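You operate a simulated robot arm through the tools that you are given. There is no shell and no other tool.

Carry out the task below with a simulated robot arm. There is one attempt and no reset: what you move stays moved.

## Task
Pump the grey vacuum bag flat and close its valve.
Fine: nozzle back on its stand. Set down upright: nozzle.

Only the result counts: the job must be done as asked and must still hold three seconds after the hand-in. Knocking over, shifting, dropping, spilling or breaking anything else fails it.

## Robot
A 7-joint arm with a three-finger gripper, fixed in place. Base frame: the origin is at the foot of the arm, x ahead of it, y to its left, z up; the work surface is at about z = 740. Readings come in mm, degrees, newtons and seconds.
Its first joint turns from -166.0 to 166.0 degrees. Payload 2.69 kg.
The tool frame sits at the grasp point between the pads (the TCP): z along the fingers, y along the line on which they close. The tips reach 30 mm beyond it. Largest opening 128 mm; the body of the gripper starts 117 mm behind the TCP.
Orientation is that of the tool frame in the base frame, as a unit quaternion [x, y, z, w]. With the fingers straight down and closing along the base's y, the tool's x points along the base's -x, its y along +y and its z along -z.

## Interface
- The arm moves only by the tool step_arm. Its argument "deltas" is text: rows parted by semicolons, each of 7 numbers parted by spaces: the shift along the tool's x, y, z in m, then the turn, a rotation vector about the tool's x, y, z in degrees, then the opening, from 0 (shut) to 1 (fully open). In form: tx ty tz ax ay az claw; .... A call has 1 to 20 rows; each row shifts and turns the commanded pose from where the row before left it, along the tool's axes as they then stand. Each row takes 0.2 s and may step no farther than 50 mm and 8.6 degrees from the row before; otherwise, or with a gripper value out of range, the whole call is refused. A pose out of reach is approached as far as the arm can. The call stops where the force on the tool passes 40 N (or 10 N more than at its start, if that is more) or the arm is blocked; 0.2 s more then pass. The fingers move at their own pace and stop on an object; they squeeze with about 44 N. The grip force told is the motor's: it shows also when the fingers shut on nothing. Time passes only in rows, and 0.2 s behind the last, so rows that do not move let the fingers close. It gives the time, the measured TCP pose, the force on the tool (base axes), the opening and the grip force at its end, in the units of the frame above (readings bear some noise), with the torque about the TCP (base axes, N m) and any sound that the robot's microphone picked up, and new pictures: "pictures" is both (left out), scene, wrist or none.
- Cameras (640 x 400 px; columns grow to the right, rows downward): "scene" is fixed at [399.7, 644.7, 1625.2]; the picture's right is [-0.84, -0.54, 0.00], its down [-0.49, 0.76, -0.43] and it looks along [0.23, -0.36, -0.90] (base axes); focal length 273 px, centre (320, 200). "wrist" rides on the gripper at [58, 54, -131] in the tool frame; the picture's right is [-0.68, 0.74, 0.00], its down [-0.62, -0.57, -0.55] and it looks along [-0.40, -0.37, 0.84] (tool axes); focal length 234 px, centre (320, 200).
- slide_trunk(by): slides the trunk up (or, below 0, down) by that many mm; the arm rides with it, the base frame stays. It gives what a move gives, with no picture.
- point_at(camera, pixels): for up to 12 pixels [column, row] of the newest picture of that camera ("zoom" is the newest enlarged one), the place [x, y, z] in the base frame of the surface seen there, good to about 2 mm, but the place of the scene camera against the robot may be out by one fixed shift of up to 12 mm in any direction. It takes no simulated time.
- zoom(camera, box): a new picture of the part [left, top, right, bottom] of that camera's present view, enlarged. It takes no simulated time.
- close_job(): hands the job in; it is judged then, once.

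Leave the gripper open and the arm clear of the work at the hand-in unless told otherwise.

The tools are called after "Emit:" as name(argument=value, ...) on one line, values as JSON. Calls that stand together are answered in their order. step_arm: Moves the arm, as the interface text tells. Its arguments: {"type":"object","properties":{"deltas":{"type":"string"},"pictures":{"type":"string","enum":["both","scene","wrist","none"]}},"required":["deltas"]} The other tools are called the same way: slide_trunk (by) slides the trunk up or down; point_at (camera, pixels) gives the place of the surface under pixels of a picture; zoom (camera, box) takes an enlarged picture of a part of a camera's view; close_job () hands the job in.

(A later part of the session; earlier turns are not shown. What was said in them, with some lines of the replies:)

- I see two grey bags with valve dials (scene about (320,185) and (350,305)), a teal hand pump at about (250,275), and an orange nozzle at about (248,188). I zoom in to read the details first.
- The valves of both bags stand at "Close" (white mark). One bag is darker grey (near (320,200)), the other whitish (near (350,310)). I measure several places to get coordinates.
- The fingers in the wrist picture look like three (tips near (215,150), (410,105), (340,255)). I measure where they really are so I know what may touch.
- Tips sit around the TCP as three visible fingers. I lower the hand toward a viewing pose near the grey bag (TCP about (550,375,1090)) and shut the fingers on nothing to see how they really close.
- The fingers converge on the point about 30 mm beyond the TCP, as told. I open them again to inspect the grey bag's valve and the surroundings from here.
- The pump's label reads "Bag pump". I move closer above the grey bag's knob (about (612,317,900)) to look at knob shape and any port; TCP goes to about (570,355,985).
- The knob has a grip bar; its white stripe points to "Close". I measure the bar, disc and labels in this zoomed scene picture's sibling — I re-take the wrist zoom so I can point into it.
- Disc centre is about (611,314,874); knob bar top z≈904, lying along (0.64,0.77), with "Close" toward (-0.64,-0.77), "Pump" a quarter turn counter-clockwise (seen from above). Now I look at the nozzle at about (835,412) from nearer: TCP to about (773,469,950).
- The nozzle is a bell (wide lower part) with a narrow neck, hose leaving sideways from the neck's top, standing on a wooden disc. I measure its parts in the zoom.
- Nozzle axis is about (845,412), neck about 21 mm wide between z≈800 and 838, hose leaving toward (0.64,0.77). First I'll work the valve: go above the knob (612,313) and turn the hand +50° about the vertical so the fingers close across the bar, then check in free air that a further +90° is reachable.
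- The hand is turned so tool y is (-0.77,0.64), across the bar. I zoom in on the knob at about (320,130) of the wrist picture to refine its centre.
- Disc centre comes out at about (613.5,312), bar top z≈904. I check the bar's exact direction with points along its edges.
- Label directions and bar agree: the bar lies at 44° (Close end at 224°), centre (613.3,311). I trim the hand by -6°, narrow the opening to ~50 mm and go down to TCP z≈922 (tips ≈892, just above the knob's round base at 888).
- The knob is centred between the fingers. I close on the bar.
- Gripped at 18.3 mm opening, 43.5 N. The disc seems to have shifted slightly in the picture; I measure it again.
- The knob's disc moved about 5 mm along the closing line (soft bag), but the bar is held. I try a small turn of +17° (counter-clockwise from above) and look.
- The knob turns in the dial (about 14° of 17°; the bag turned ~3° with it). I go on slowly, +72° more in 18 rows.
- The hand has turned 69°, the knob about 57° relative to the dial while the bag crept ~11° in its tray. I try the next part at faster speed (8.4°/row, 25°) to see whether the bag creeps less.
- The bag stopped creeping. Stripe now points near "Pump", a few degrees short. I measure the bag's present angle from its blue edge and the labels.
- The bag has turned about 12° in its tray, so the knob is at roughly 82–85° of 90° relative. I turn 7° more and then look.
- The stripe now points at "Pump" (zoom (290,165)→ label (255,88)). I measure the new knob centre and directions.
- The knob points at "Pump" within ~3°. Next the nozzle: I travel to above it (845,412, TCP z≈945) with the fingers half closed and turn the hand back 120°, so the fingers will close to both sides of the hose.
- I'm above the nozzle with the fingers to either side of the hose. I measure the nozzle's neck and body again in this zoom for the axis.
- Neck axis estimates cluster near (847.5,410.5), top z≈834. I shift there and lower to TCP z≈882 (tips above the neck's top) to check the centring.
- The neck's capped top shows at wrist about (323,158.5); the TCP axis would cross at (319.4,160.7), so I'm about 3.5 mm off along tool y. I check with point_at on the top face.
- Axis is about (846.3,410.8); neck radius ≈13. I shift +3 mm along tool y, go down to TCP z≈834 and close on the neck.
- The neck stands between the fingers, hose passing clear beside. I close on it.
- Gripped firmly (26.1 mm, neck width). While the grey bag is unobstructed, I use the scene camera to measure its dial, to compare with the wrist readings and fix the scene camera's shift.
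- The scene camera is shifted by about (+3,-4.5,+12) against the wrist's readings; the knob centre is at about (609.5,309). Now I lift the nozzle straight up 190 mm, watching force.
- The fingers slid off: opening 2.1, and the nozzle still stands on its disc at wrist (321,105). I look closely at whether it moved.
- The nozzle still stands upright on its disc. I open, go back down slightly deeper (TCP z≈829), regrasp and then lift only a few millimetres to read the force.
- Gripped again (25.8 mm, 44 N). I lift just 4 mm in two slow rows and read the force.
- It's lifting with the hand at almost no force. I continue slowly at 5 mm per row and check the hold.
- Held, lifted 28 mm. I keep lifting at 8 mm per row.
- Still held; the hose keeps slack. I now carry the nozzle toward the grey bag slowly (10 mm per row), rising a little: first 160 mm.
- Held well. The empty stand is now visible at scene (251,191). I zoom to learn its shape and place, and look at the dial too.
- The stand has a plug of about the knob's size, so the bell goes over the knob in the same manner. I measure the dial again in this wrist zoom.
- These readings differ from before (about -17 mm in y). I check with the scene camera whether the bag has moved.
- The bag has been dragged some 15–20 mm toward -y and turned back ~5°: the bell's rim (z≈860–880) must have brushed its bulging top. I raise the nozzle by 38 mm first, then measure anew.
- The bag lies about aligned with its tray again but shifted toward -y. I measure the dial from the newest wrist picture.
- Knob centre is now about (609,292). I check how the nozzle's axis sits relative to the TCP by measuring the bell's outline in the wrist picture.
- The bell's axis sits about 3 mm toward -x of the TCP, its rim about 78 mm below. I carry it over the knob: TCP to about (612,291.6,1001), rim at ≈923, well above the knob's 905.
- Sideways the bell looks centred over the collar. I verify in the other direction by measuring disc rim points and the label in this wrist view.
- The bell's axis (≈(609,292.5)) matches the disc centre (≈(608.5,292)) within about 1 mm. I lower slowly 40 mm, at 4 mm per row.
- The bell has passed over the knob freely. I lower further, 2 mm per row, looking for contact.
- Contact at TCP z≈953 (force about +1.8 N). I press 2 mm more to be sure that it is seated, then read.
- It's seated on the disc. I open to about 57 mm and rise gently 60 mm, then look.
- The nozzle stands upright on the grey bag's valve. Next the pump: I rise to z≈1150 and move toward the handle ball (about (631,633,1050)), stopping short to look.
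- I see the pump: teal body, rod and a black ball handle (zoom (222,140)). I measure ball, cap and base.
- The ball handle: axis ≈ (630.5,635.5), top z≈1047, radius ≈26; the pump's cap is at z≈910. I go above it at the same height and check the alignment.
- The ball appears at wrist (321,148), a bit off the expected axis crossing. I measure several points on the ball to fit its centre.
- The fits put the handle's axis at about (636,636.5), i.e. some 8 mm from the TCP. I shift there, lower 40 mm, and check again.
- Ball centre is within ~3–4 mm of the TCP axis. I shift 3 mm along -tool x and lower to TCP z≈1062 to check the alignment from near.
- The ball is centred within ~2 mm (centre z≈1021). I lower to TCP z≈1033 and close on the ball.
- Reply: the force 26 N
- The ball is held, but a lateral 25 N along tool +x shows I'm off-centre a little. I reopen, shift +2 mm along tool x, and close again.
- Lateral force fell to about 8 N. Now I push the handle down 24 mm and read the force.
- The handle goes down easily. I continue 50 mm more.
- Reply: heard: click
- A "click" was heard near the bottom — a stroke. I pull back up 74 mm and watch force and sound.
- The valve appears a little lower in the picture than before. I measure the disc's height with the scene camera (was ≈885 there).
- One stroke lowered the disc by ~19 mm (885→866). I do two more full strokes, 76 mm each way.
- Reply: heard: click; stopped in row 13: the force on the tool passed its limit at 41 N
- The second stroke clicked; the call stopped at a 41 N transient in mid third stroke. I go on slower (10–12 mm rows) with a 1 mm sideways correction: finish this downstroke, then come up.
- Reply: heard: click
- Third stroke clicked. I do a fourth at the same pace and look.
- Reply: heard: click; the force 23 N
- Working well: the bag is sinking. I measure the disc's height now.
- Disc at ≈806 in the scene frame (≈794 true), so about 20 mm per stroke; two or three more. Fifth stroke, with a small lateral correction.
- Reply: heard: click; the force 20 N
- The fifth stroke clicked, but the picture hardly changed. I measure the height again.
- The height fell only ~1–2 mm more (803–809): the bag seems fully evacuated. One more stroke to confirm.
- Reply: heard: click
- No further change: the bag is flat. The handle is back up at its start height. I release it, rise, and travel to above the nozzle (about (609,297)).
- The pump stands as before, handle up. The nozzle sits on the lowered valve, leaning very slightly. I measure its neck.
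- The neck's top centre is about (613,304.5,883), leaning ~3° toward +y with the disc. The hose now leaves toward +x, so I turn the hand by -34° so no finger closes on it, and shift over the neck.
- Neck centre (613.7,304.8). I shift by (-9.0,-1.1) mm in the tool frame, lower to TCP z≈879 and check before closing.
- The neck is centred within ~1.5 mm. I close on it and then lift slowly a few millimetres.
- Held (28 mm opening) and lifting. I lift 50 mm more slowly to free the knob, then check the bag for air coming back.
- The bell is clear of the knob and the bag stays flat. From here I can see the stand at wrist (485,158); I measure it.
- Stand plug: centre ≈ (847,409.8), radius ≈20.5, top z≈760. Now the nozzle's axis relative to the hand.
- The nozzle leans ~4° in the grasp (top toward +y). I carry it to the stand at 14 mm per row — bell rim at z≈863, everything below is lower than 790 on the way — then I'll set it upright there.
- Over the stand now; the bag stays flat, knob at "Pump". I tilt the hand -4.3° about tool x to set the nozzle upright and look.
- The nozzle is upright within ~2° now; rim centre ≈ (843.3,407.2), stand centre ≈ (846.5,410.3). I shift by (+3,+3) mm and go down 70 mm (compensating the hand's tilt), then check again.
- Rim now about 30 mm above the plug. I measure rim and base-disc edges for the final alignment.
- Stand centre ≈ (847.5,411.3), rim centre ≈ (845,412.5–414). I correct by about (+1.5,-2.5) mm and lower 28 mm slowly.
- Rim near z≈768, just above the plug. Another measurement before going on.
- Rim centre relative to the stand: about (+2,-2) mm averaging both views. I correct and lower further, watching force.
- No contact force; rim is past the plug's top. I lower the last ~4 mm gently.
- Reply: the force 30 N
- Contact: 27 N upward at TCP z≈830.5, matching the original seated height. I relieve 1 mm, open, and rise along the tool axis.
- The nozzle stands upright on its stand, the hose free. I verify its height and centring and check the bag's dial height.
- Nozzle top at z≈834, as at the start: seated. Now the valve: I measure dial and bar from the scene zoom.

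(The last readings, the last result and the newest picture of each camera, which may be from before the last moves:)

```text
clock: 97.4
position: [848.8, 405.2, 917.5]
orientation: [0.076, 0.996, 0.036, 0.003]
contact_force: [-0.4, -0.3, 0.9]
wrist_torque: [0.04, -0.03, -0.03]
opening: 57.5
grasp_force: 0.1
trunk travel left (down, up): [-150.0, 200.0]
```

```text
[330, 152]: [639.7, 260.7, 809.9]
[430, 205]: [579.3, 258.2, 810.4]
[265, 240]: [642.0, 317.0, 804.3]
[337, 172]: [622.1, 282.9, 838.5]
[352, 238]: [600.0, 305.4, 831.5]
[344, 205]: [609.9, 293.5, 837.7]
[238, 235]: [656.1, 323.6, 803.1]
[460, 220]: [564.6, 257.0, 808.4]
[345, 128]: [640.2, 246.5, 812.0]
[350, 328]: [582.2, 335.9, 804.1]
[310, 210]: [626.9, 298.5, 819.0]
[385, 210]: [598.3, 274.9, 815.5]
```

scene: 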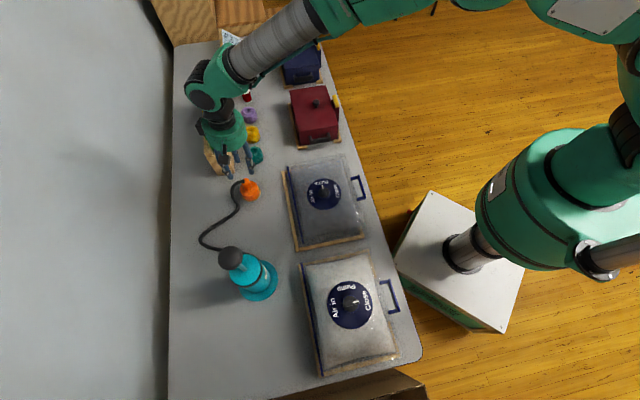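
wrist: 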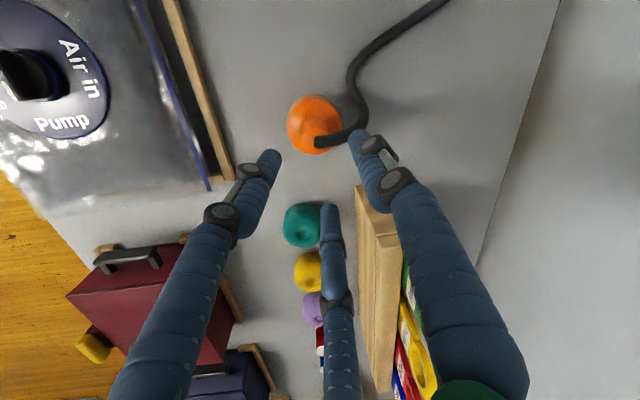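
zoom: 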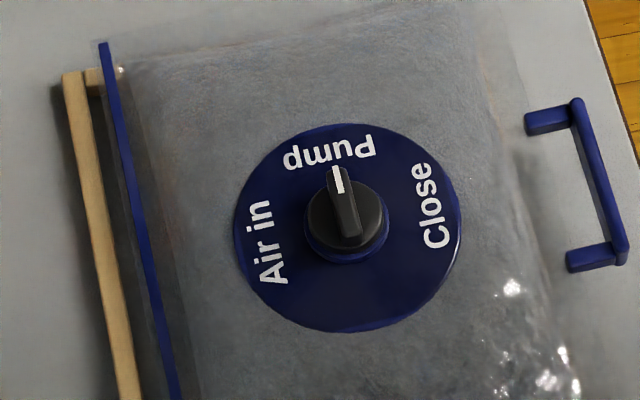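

Bar at "Pump" (-45.5°), knob centre ≈ (607.5,296), bar top z≈826. I undo the hand's tilt, travel to above the knob, and begin turning the hand toward yaw 224.5° (a range I used before).

Emit:
step_arm(deltas="0 0 -0.01 2.2 0 0 0.4; 0 0 -0.01 2.1 0 0 0.4; 0.0316 -0.0209 0 0 0 0 0.4; 0.0316 -0.0209 0 0 0 0 0.4; 0.0316 -0.0209 0 0 0 0 0.4; 0.0316 -0.0209 0 0 0 0 0.4; 0.0316 -0.0209 0 0 0 0 0.4; 0.0316 -0.0209 0 0 0 0 0.4; 0.0316 -0.0209 0 0 0 0 0.4; 0 0 0 0 0 -8.42 0.4; 0 0 0 0 0 -8.42 0.4; 0 0 0 0 0 -8.42 0.4; 0 0 0 0 0 -8.42 0.4; 0 0 0 0 0 -8.42 0.4; 0 0 0 0 0 -8.42 0.4; 0 0 0 0 0 -8.42 0.4; 0 0 0 0 0 -8.42 0.4; 0 0 0 0 0 -8.42 0.4; 0 0 0 0 0 -8.42 0.4; 0 0 0 0 0 -8.42 0.4", pictures="none")

Emit:
step_arm(deltas="0 0 0 0 0 -8.42 0.4; 0 0 0 0 0 -8.42 0.4; 0 0 0 0 0 -8.42 0.4; 0 0 0 0 0 -8.42 0.4; 0 0 0 0 0 -8.42 0.4; 0 0 0 0 0 -8.42 0.4; 0 0 0 0 0 0 0.4", pictures="both")

Emit:
zoom(camera="wrist", box=[250, 60, 390, 180])

```text
clock: 101.6
position: [607.7, 293.5, 933.7]
orientation: [-0.669, 0.743, 0.001, -0.002]
contact_force: [0.1, 0.3, 0.0]
wrist_torque: [-0.01, 0.0, -0.05]
opening: 51.1
grasp_force: 0.1
trunk travel left (down, up): [-150.0, 200.0]
```

```text
clock: 103.2
position: [608.9, 292.1, 934.4]
orientation: [0.922, -0.386, 0.0, 0.001]
contact_force: [-0.5, -0.1, 0.1]
wrist_torque: [0.01, -0.02, -0.03]
opening: 51.0
grasp_force: 0.0
trunk travel left (down, up): [-150.0, 200.0]
```

scene: 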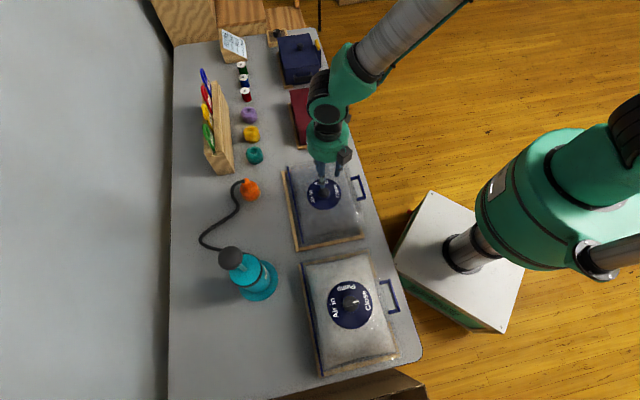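
wrist: 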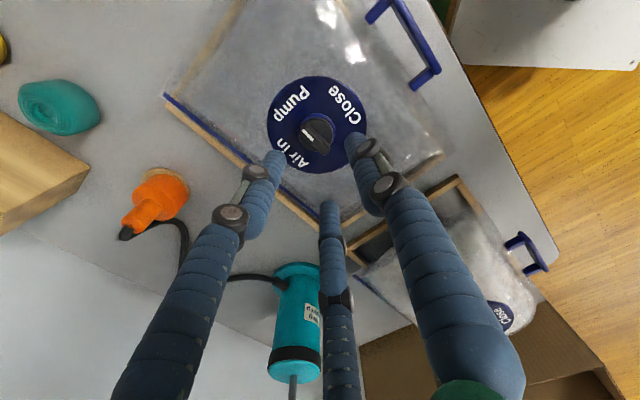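

```text
3.33 times, centred on (320, 120) of wrist
```

zoom: 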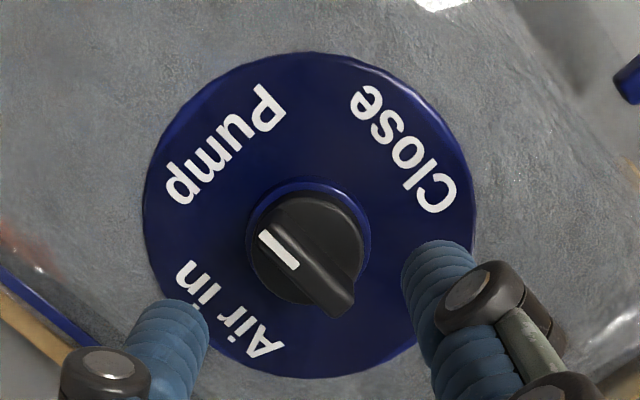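

Hand yaw is 224.5°. I measure bar and disc from this zoom.

Emit:
point_at(camera="zoom", pixels=[[262, 237], [270, 232], [290, 268], [298, 262], [330, 315], [350, 300], [225, 145], [405, 150], [232, 310], [148, 210], [470, 215], [310, 55]])

```text
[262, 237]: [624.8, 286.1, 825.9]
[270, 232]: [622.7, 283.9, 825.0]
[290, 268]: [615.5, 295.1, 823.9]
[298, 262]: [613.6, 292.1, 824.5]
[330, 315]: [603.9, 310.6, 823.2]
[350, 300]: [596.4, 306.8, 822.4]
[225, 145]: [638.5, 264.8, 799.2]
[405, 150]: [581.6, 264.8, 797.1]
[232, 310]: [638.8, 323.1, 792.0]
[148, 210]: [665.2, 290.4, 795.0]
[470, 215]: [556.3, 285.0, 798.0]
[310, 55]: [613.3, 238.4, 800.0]
```

Bar centre ≈ (612.3,296.4), bar top z≈824.5, direction -45.2°. I shift (0.9,-5.6) mm in the tool frame and descend to TCP z≈842 with 51 mm opening.

Emit:
step_arm(deltas="0.0009 -0.0056 0 0 0 0 0.4; 0 0 0.03 0 0 0 0.4; 0 0 0.03 0 0 0 0.4; 0 0 0.022 0 0 0 0.4; 0 0 0.01 0 0 0 0.4; 0 0 0 0 0 0 0.4", pictures="both")

Emit:
zoom(camera="wrist", box=[240, 90, 400, 240])

```text
clock: 104.6
position: [614.7, 296.1, 841.0]
orientation: [0.922, -0.388, -0.001, 0.0]
contact_force: [0.4, 0.0, 0.4]
wrist_torque: [0.03, 0.02, 0.0]
opening: 51.2
grasp_force: 0.0
trunk travel left (down, up): [-150.0, 200.0]
```

scene: 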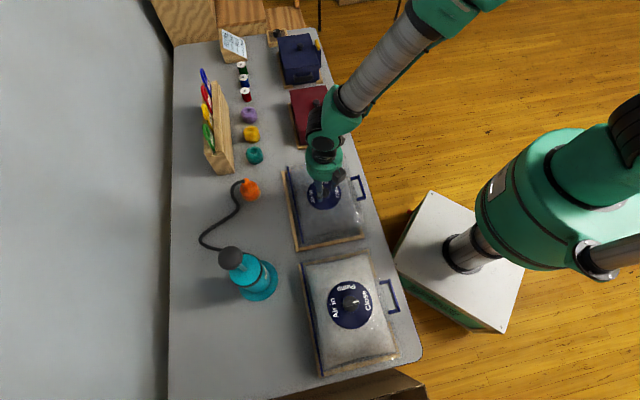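
wrist: 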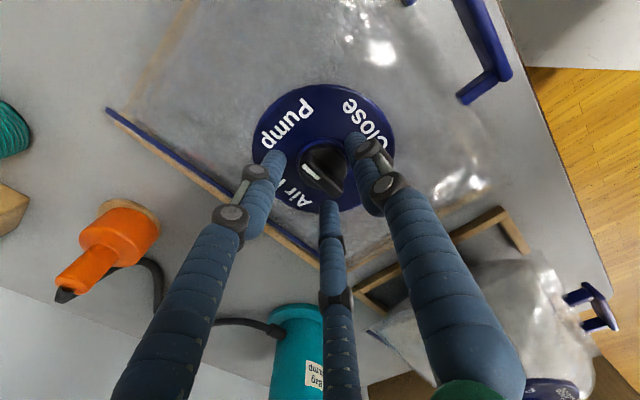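

```text
2.67 times, centred on (320, 165) of wrist
```

zoom: 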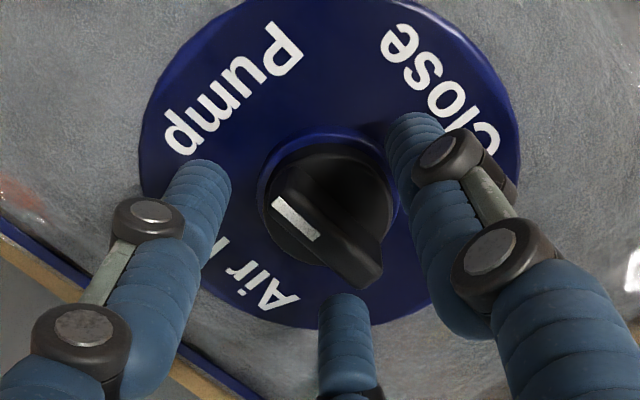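

Bar is centred within ~2 mm. I nudge 1.5 mm along tool y and close.

Emit:
step_arm(deltas="0 0.0015 0 0 0 0 0.4; 0 0 0 0 0 0 0.3; 0 0 0 0 0 0 0.2; 0 0 0 0 0 0 0.1; 0 0 0 0 0 0 0; 0 0 0 0 0 0 0; 0 0 0 0 0 0 0", pictures="both")

Emit:
zoom(camera="wrist", box=[240, 90, 400, 240])

Emit:
zoom(camera="scene", box=[270, 150, 390, 260])

```text
clock: 106.2
position: [612.1, 295.0, 840.8]
orientation: [0.922, -0.387, -0.001, 0.0]
contact_force: [-2.2, -0.1, 2.3]
wrist_torque: [0.16, 0.75, -0.01]
opening: 18.4
grasp_force: 43.5
trunk travel left (down, up): [-150.0, 200.0]
```

scene: 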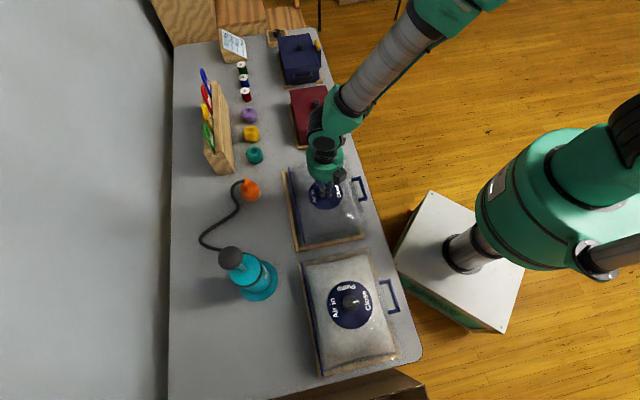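
wrist: 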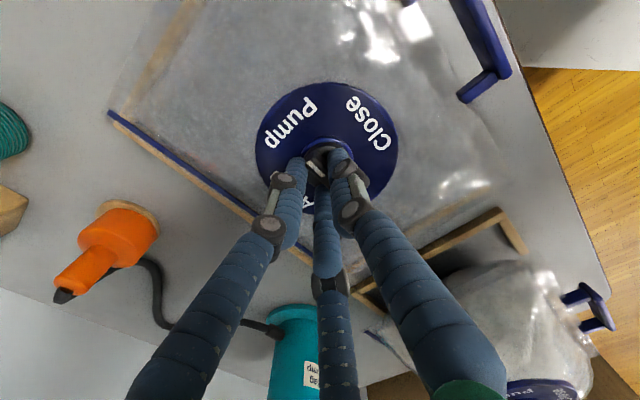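

```text
2.67 times, centred on (320, 165) of wrist
```

zoom: 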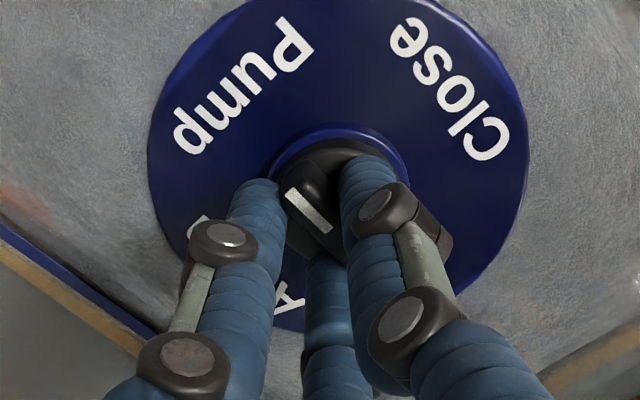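

```text
3.64 times, centred on (330, 205) of scene
```

zoom: 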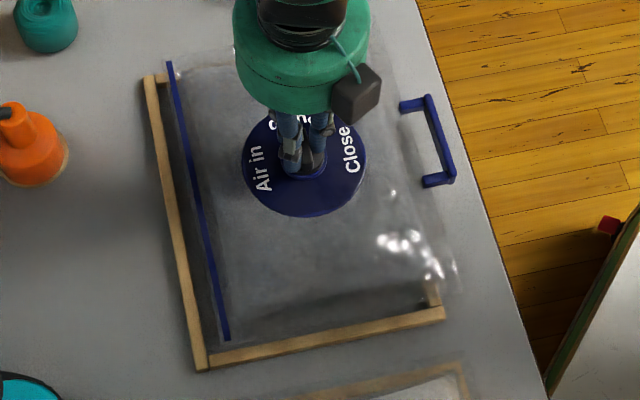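

Gripped (18.4 mm). I turn clockwise (toward "Close") 85° in ten rows.

Emit:
step_arm(deltas="0 0 0 0 0 8.5 0; 0 0 0 0 0 8.5 0; 0 0 0 0 0 8.5 0; 0 0 0 0 0 8.5 0; 0 0 0 0 0 8.5 0; 0 0 0 0 0 8.5 0; 0 0 0 0 0 8.5 0; 0 0 0 0 0 8.5 0; 0 0 0 0 0 8.5 0; 0 0 0 0 0 8.5 0; 0 0 0 0 0 0 0", pictures="both")

Emit:
zoom(camera="wrist", box=[240, 90, 400, 240])

Emit:
zoom(camera="scene", box=[270, 150, 390, 260])

```text
clock: 108.6
position: [611.7, 295.5, 841.0]
orientation: [-0.418, 0.909, -0.001, -0.001]
contact_force: [0.0, -0.6, 1.0]
wrist_torque: [-0.13, -0.06, 0.03]
opening: 17.9
grasp_force: 43.5
trunk travel left (down, up): [-150.0, 200.0]
```

scene: 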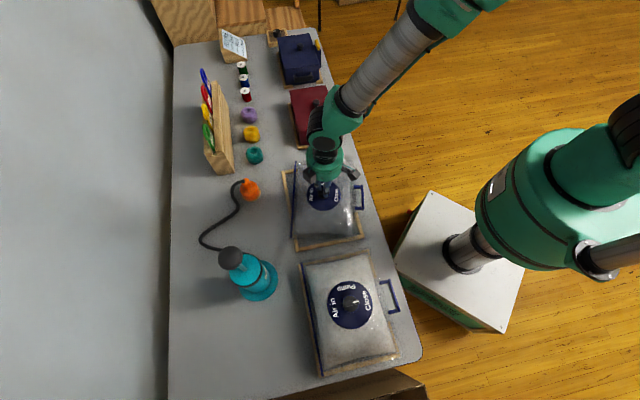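
wrist: 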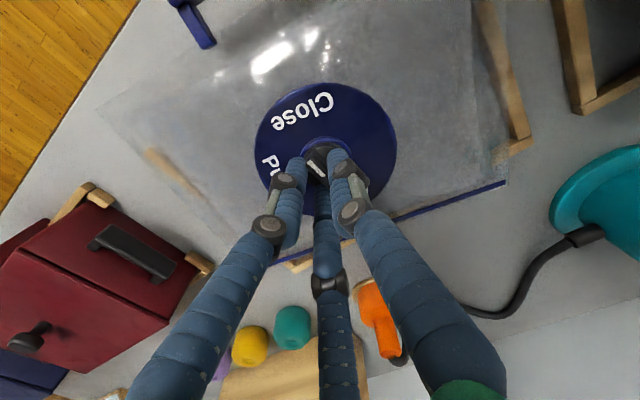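

```text
2.67 times, centred on (320, 165) of wrist
```

zoom: 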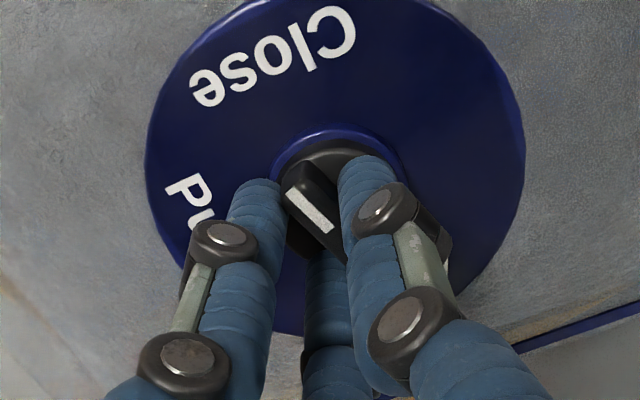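

```text
3.64 times, centred on (330, 205) of scene
```

zoom: 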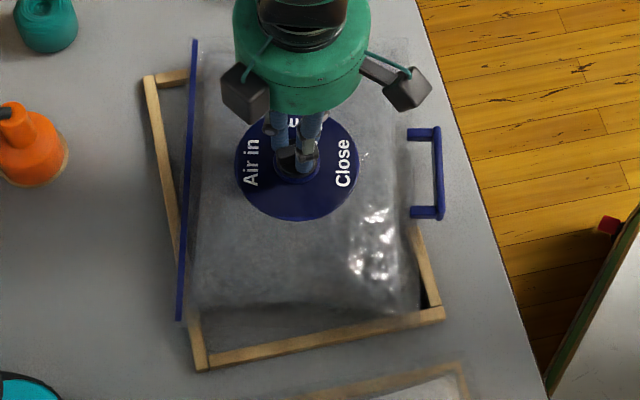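

The knob is at roughly 68° of 90° relative; the bag turned ~17° along. I turn 25° more clockwise.

Emit:
step_arm(deltas="0 0 0 0 0 8.5 0; 0 0 0 0 0 8.5 0; 0 0 0 0 0 8.5 0; 0 0 0 0 0 0 0", pictures="both")

Emit:
zoom(camera="wrist", box=[240, 90, 400, 240])

Emit:
zoom(camera="scene", box=[270, 150, 390, 260])

```text
clock: 109.6
position: [607.4, 294.3, 842.1]
orientation: [-0.207, 0.978, -0.001, -0.002]
contact_force: [-14.9, -9.5, 4.0]
wrist_torque: [-0.71, 0.71, 1.4]
opening: 19.6
grasp_force: 43.9
trunk travel left (down, up): [-150.0, 200.0]
```

scene: 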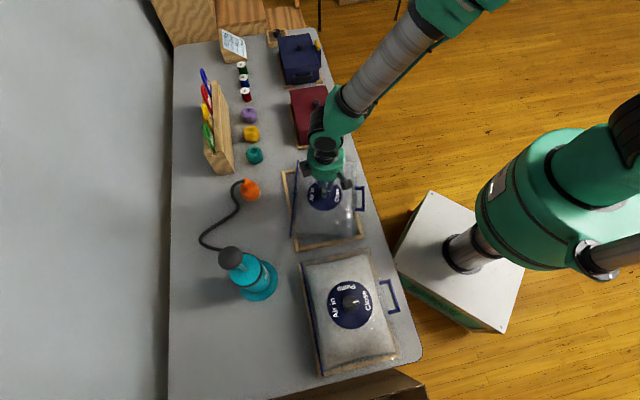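
wrist: 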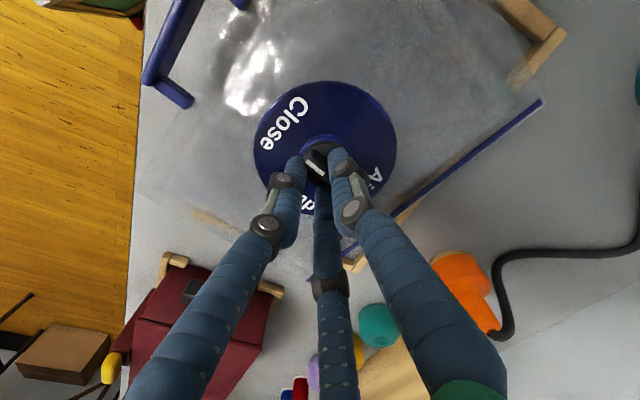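

```text
2.67 times, centred on (320, 165) of wrist
```

zoom: 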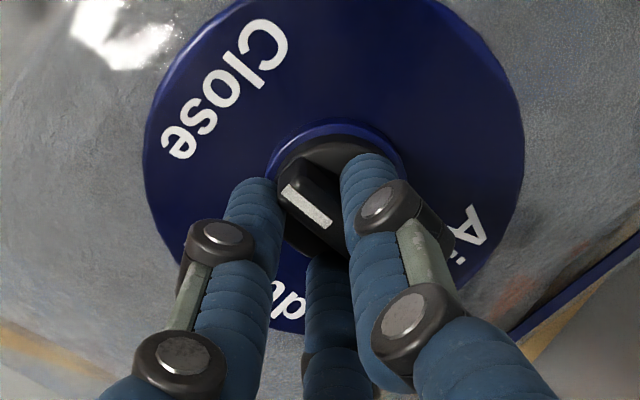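

```text
3.64 times, centred on (330, 205) of scene
```

zoom: 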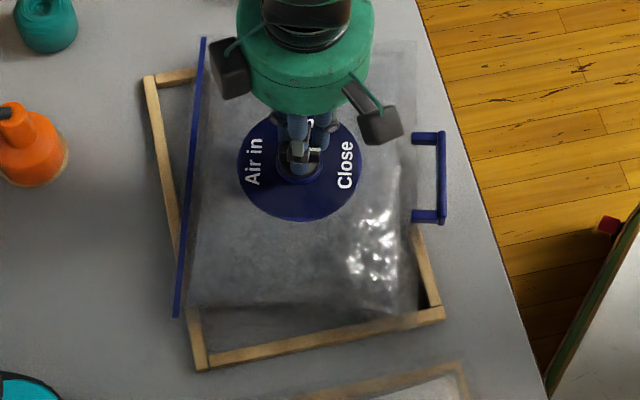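

The label's place relative to the stripe matches the starting "Close" position, and 1.4 N m of torque shows the knob at its stop. I unwind 3° to relieve the strain, open, and rise to inspect.

Emit:
step_arm(deltas="0 0 0 0 0 -3 0; 0 0 0 0 0 0 0.15; 0 0 0 0 0 0 0.3; 0 0 0 0 0 0 0.4; 0 0 -0.02 0 0 0 0.4; 0 0 -0.04 0 0 0 0.5; 0 0 -0.045 0 0 0 0.5; 0 0 0 0 0 0 0.5", pictures="both")

Emit:
zoom(camera="wrist", box=[250, 60, 390, 180])

Emit:
zoom(camera="scene", box=[270, 150, 390, 260])

```text
clock: 111.4
position: [610.0, 295.8, 946.7]
orientation: [-0.232, 0.973, -0.001, 0.0]
contact_force: [-0.5, 0.6, 0.1]
wrist_torque: [0.04, -0.04, 0.0]
opening: 64.0
grasp_force: 0.1
trunk travel left (down, up): [-150.0, 200.0]
```

scene: 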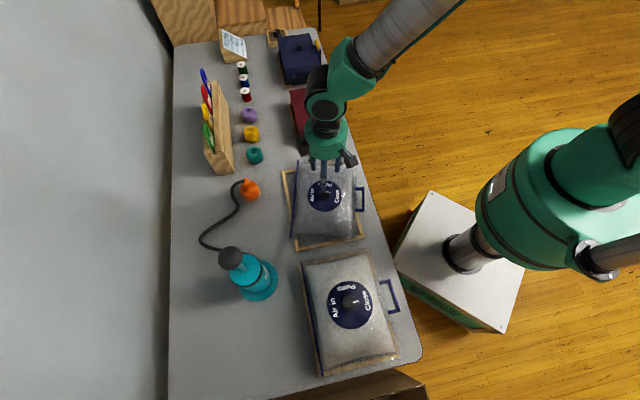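
wrist: 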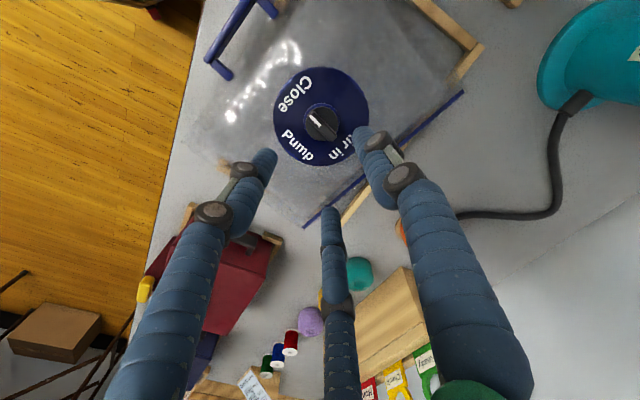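

```text
3.33 times, centred on (320, 120) of wrist
```

zoom: 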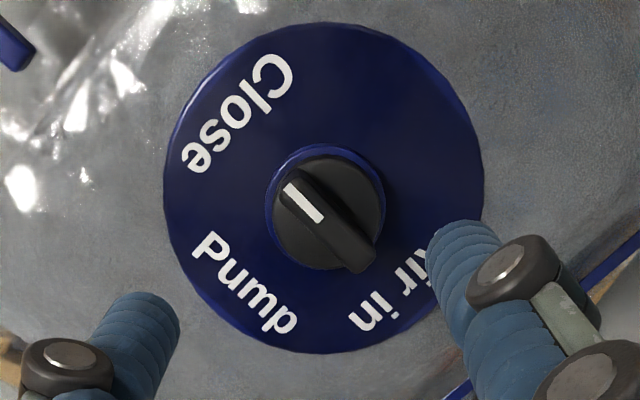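

```text
3.64 times, centred on (330, 205) of scene
```

zoom: 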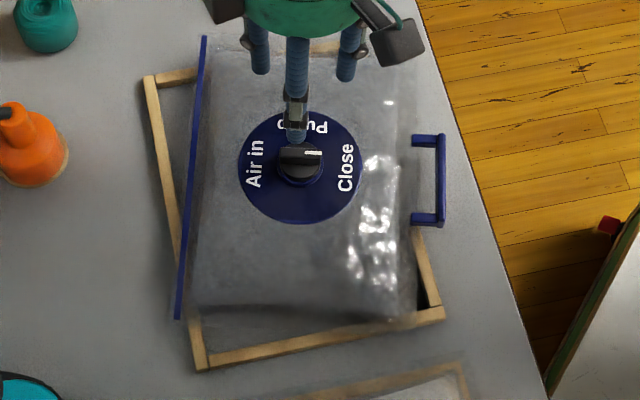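

The stripe points to "Close". I measure precisely: bar versus label directions, and the bag's height.

Emit:
point_at(camera="zoom", pixels=[[314, 152], [283, 157], [320, 152], [254, 163], [345, 167], [300, 126], [240, 165], [360, 165], [300, 112], [300, 222], [250, 260], [380, 250]])

Emit:
zoom(camera="wrist", box=[250, 60, 390, 180])

```text
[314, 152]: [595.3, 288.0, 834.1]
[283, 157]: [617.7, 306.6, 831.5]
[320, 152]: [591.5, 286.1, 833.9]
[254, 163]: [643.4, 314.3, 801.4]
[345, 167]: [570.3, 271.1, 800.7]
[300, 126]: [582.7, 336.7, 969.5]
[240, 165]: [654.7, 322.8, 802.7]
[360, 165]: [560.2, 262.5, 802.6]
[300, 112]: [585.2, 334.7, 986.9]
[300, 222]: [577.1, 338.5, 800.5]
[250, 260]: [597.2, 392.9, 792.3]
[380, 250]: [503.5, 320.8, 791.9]
```

```text
3.33 times, centred on (320, 120) of wrist
```

zoom: 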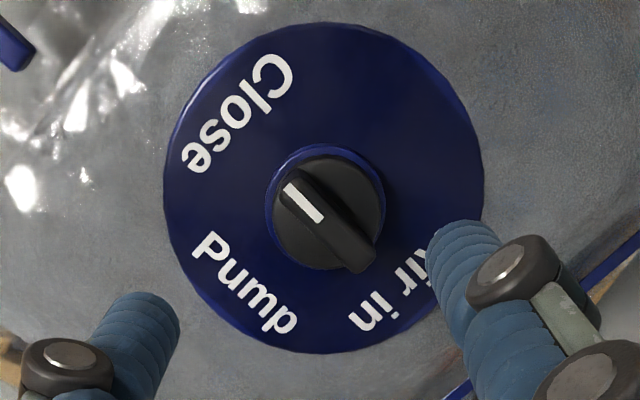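

Emit:
point_at(camera="zoom", pixels=[[284, 189], [292, 183], [317, 222], [325, 216], [345, 265], [368, 253], [240, 115], [245, 285], [390, 290], [168, 190], [480, 190], [325, 25]])

```text
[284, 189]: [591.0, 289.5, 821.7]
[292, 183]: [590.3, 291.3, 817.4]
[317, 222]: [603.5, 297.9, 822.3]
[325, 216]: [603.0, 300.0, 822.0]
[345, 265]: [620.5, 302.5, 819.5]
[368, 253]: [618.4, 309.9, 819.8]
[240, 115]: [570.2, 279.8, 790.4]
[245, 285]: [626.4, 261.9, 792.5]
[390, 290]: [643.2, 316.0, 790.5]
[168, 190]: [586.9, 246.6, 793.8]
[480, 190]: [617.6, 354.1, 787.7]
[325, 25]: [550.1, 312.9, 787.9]
```

Bar at ≈209–211°, "Close" label at ≈210°: the valve is closed. Dial height ≈790, unchanged: the bag stays flat. I open the gripper fully and raise the arm clear, then inspect everything.

Emit:
step_arm(deltas="0 0 -0.04 0 0 0 0.6; 0 0 -0.045 0 0 0 0.8; 0 0 -0.045 0 0 0 1; 0 0 -0.045 0 0 0 1; 0 0 -0.045 0 0 0 1; 0.04 0 -0.02 0 0 0 1; 0.04 0 0 0 0 0 1; 0 0 0 0 0 0 1; 0 0 0 0 0 0 1; 0 0 0 0 0 0 1", pictures="both")

Emit:
zoom(camera="scene", box=[180, 150, 380, 310])

Emit:
zoom(camera="scene", box=[290, 160, 370, 250])

```text
clock: 113.6
position: [542.6, 256.7, 1186.5]
orientation: [-0.233, 0.973, -0.001, -0.001]
contact_force: [-0.2, 0.4, 0.3]
wrist_torque: [-0.02, 0.0, 0.01]
opening: 128.1
grasp_force: 0.1
trunk travel left (down, up): [-150.0, 200.0]
```

scene: 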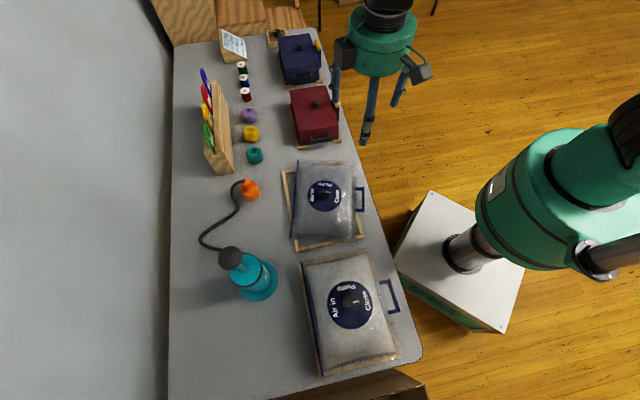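
wrist: 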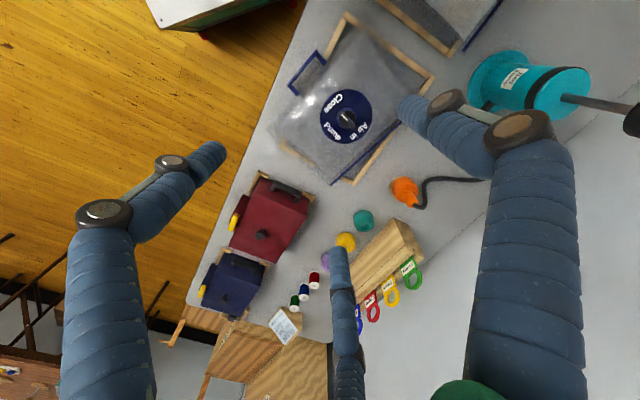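

```text
2.50 times, centred on (280, 230) of scene
```

zoom: 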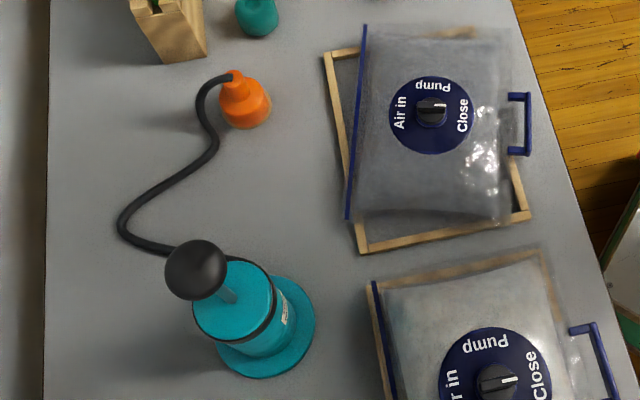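

```text
4.44 times, centred on (330, 205) of scene
```

zoom: 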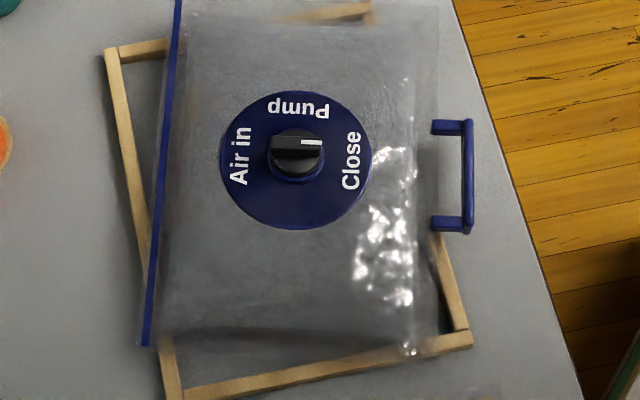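

Everything reads as wanted:
- The grey bag lies flat, with its dial at z≈790 against 874 at the start. The last stroke changed nothing.
- Its stripe points at "Close".
- The orange nozzle stands upright on its stand.
- The pump is back in place with its handle up.
- The white bag and all other items are where they were.
- The grey bag itself sits skewed in its tray, turned about 14° and shifted about 15 mm.

The gripper is open and the arm is clear, so I hand in.

Emit:
close_job()

```text
The job is handed in.
```

I handed the job in with the grey bag pumped flat, its valve at "Close", and the nozzle upright on its stand. I don't have the judge's result yet.

- **Bag:** I made six pump strokes. The first four lowered the valve dial by about 80 mm, the fifth by about 1 mm and the sixth not at all, so I took it as fully flat. The dial height did not rise again after the nozzle came off.
- **Valve:** I turned it to "Pump" before pumping and back to "Close" afterwards, until the knob hit its stop. The stripe lines up with the "Close" label within about 3 degrees.
- **Nozzle:** It is seated at the same height as at the start. On the first attempt to pick it up the fingers slipped off, but it stayed upright on its stand. The second try held.
- **Bag moved:** Turning the knob and carrying the nozzle over the bag left it about 15 mm off and turned about 14 degrees. It now lies skewed and partly over the edge of its tray. I did not try to straighten it.
- **Everything else:** The pump, the white bag and the other items look unmoved in the final pictures. The gripper is open and the arm is clear of the table.
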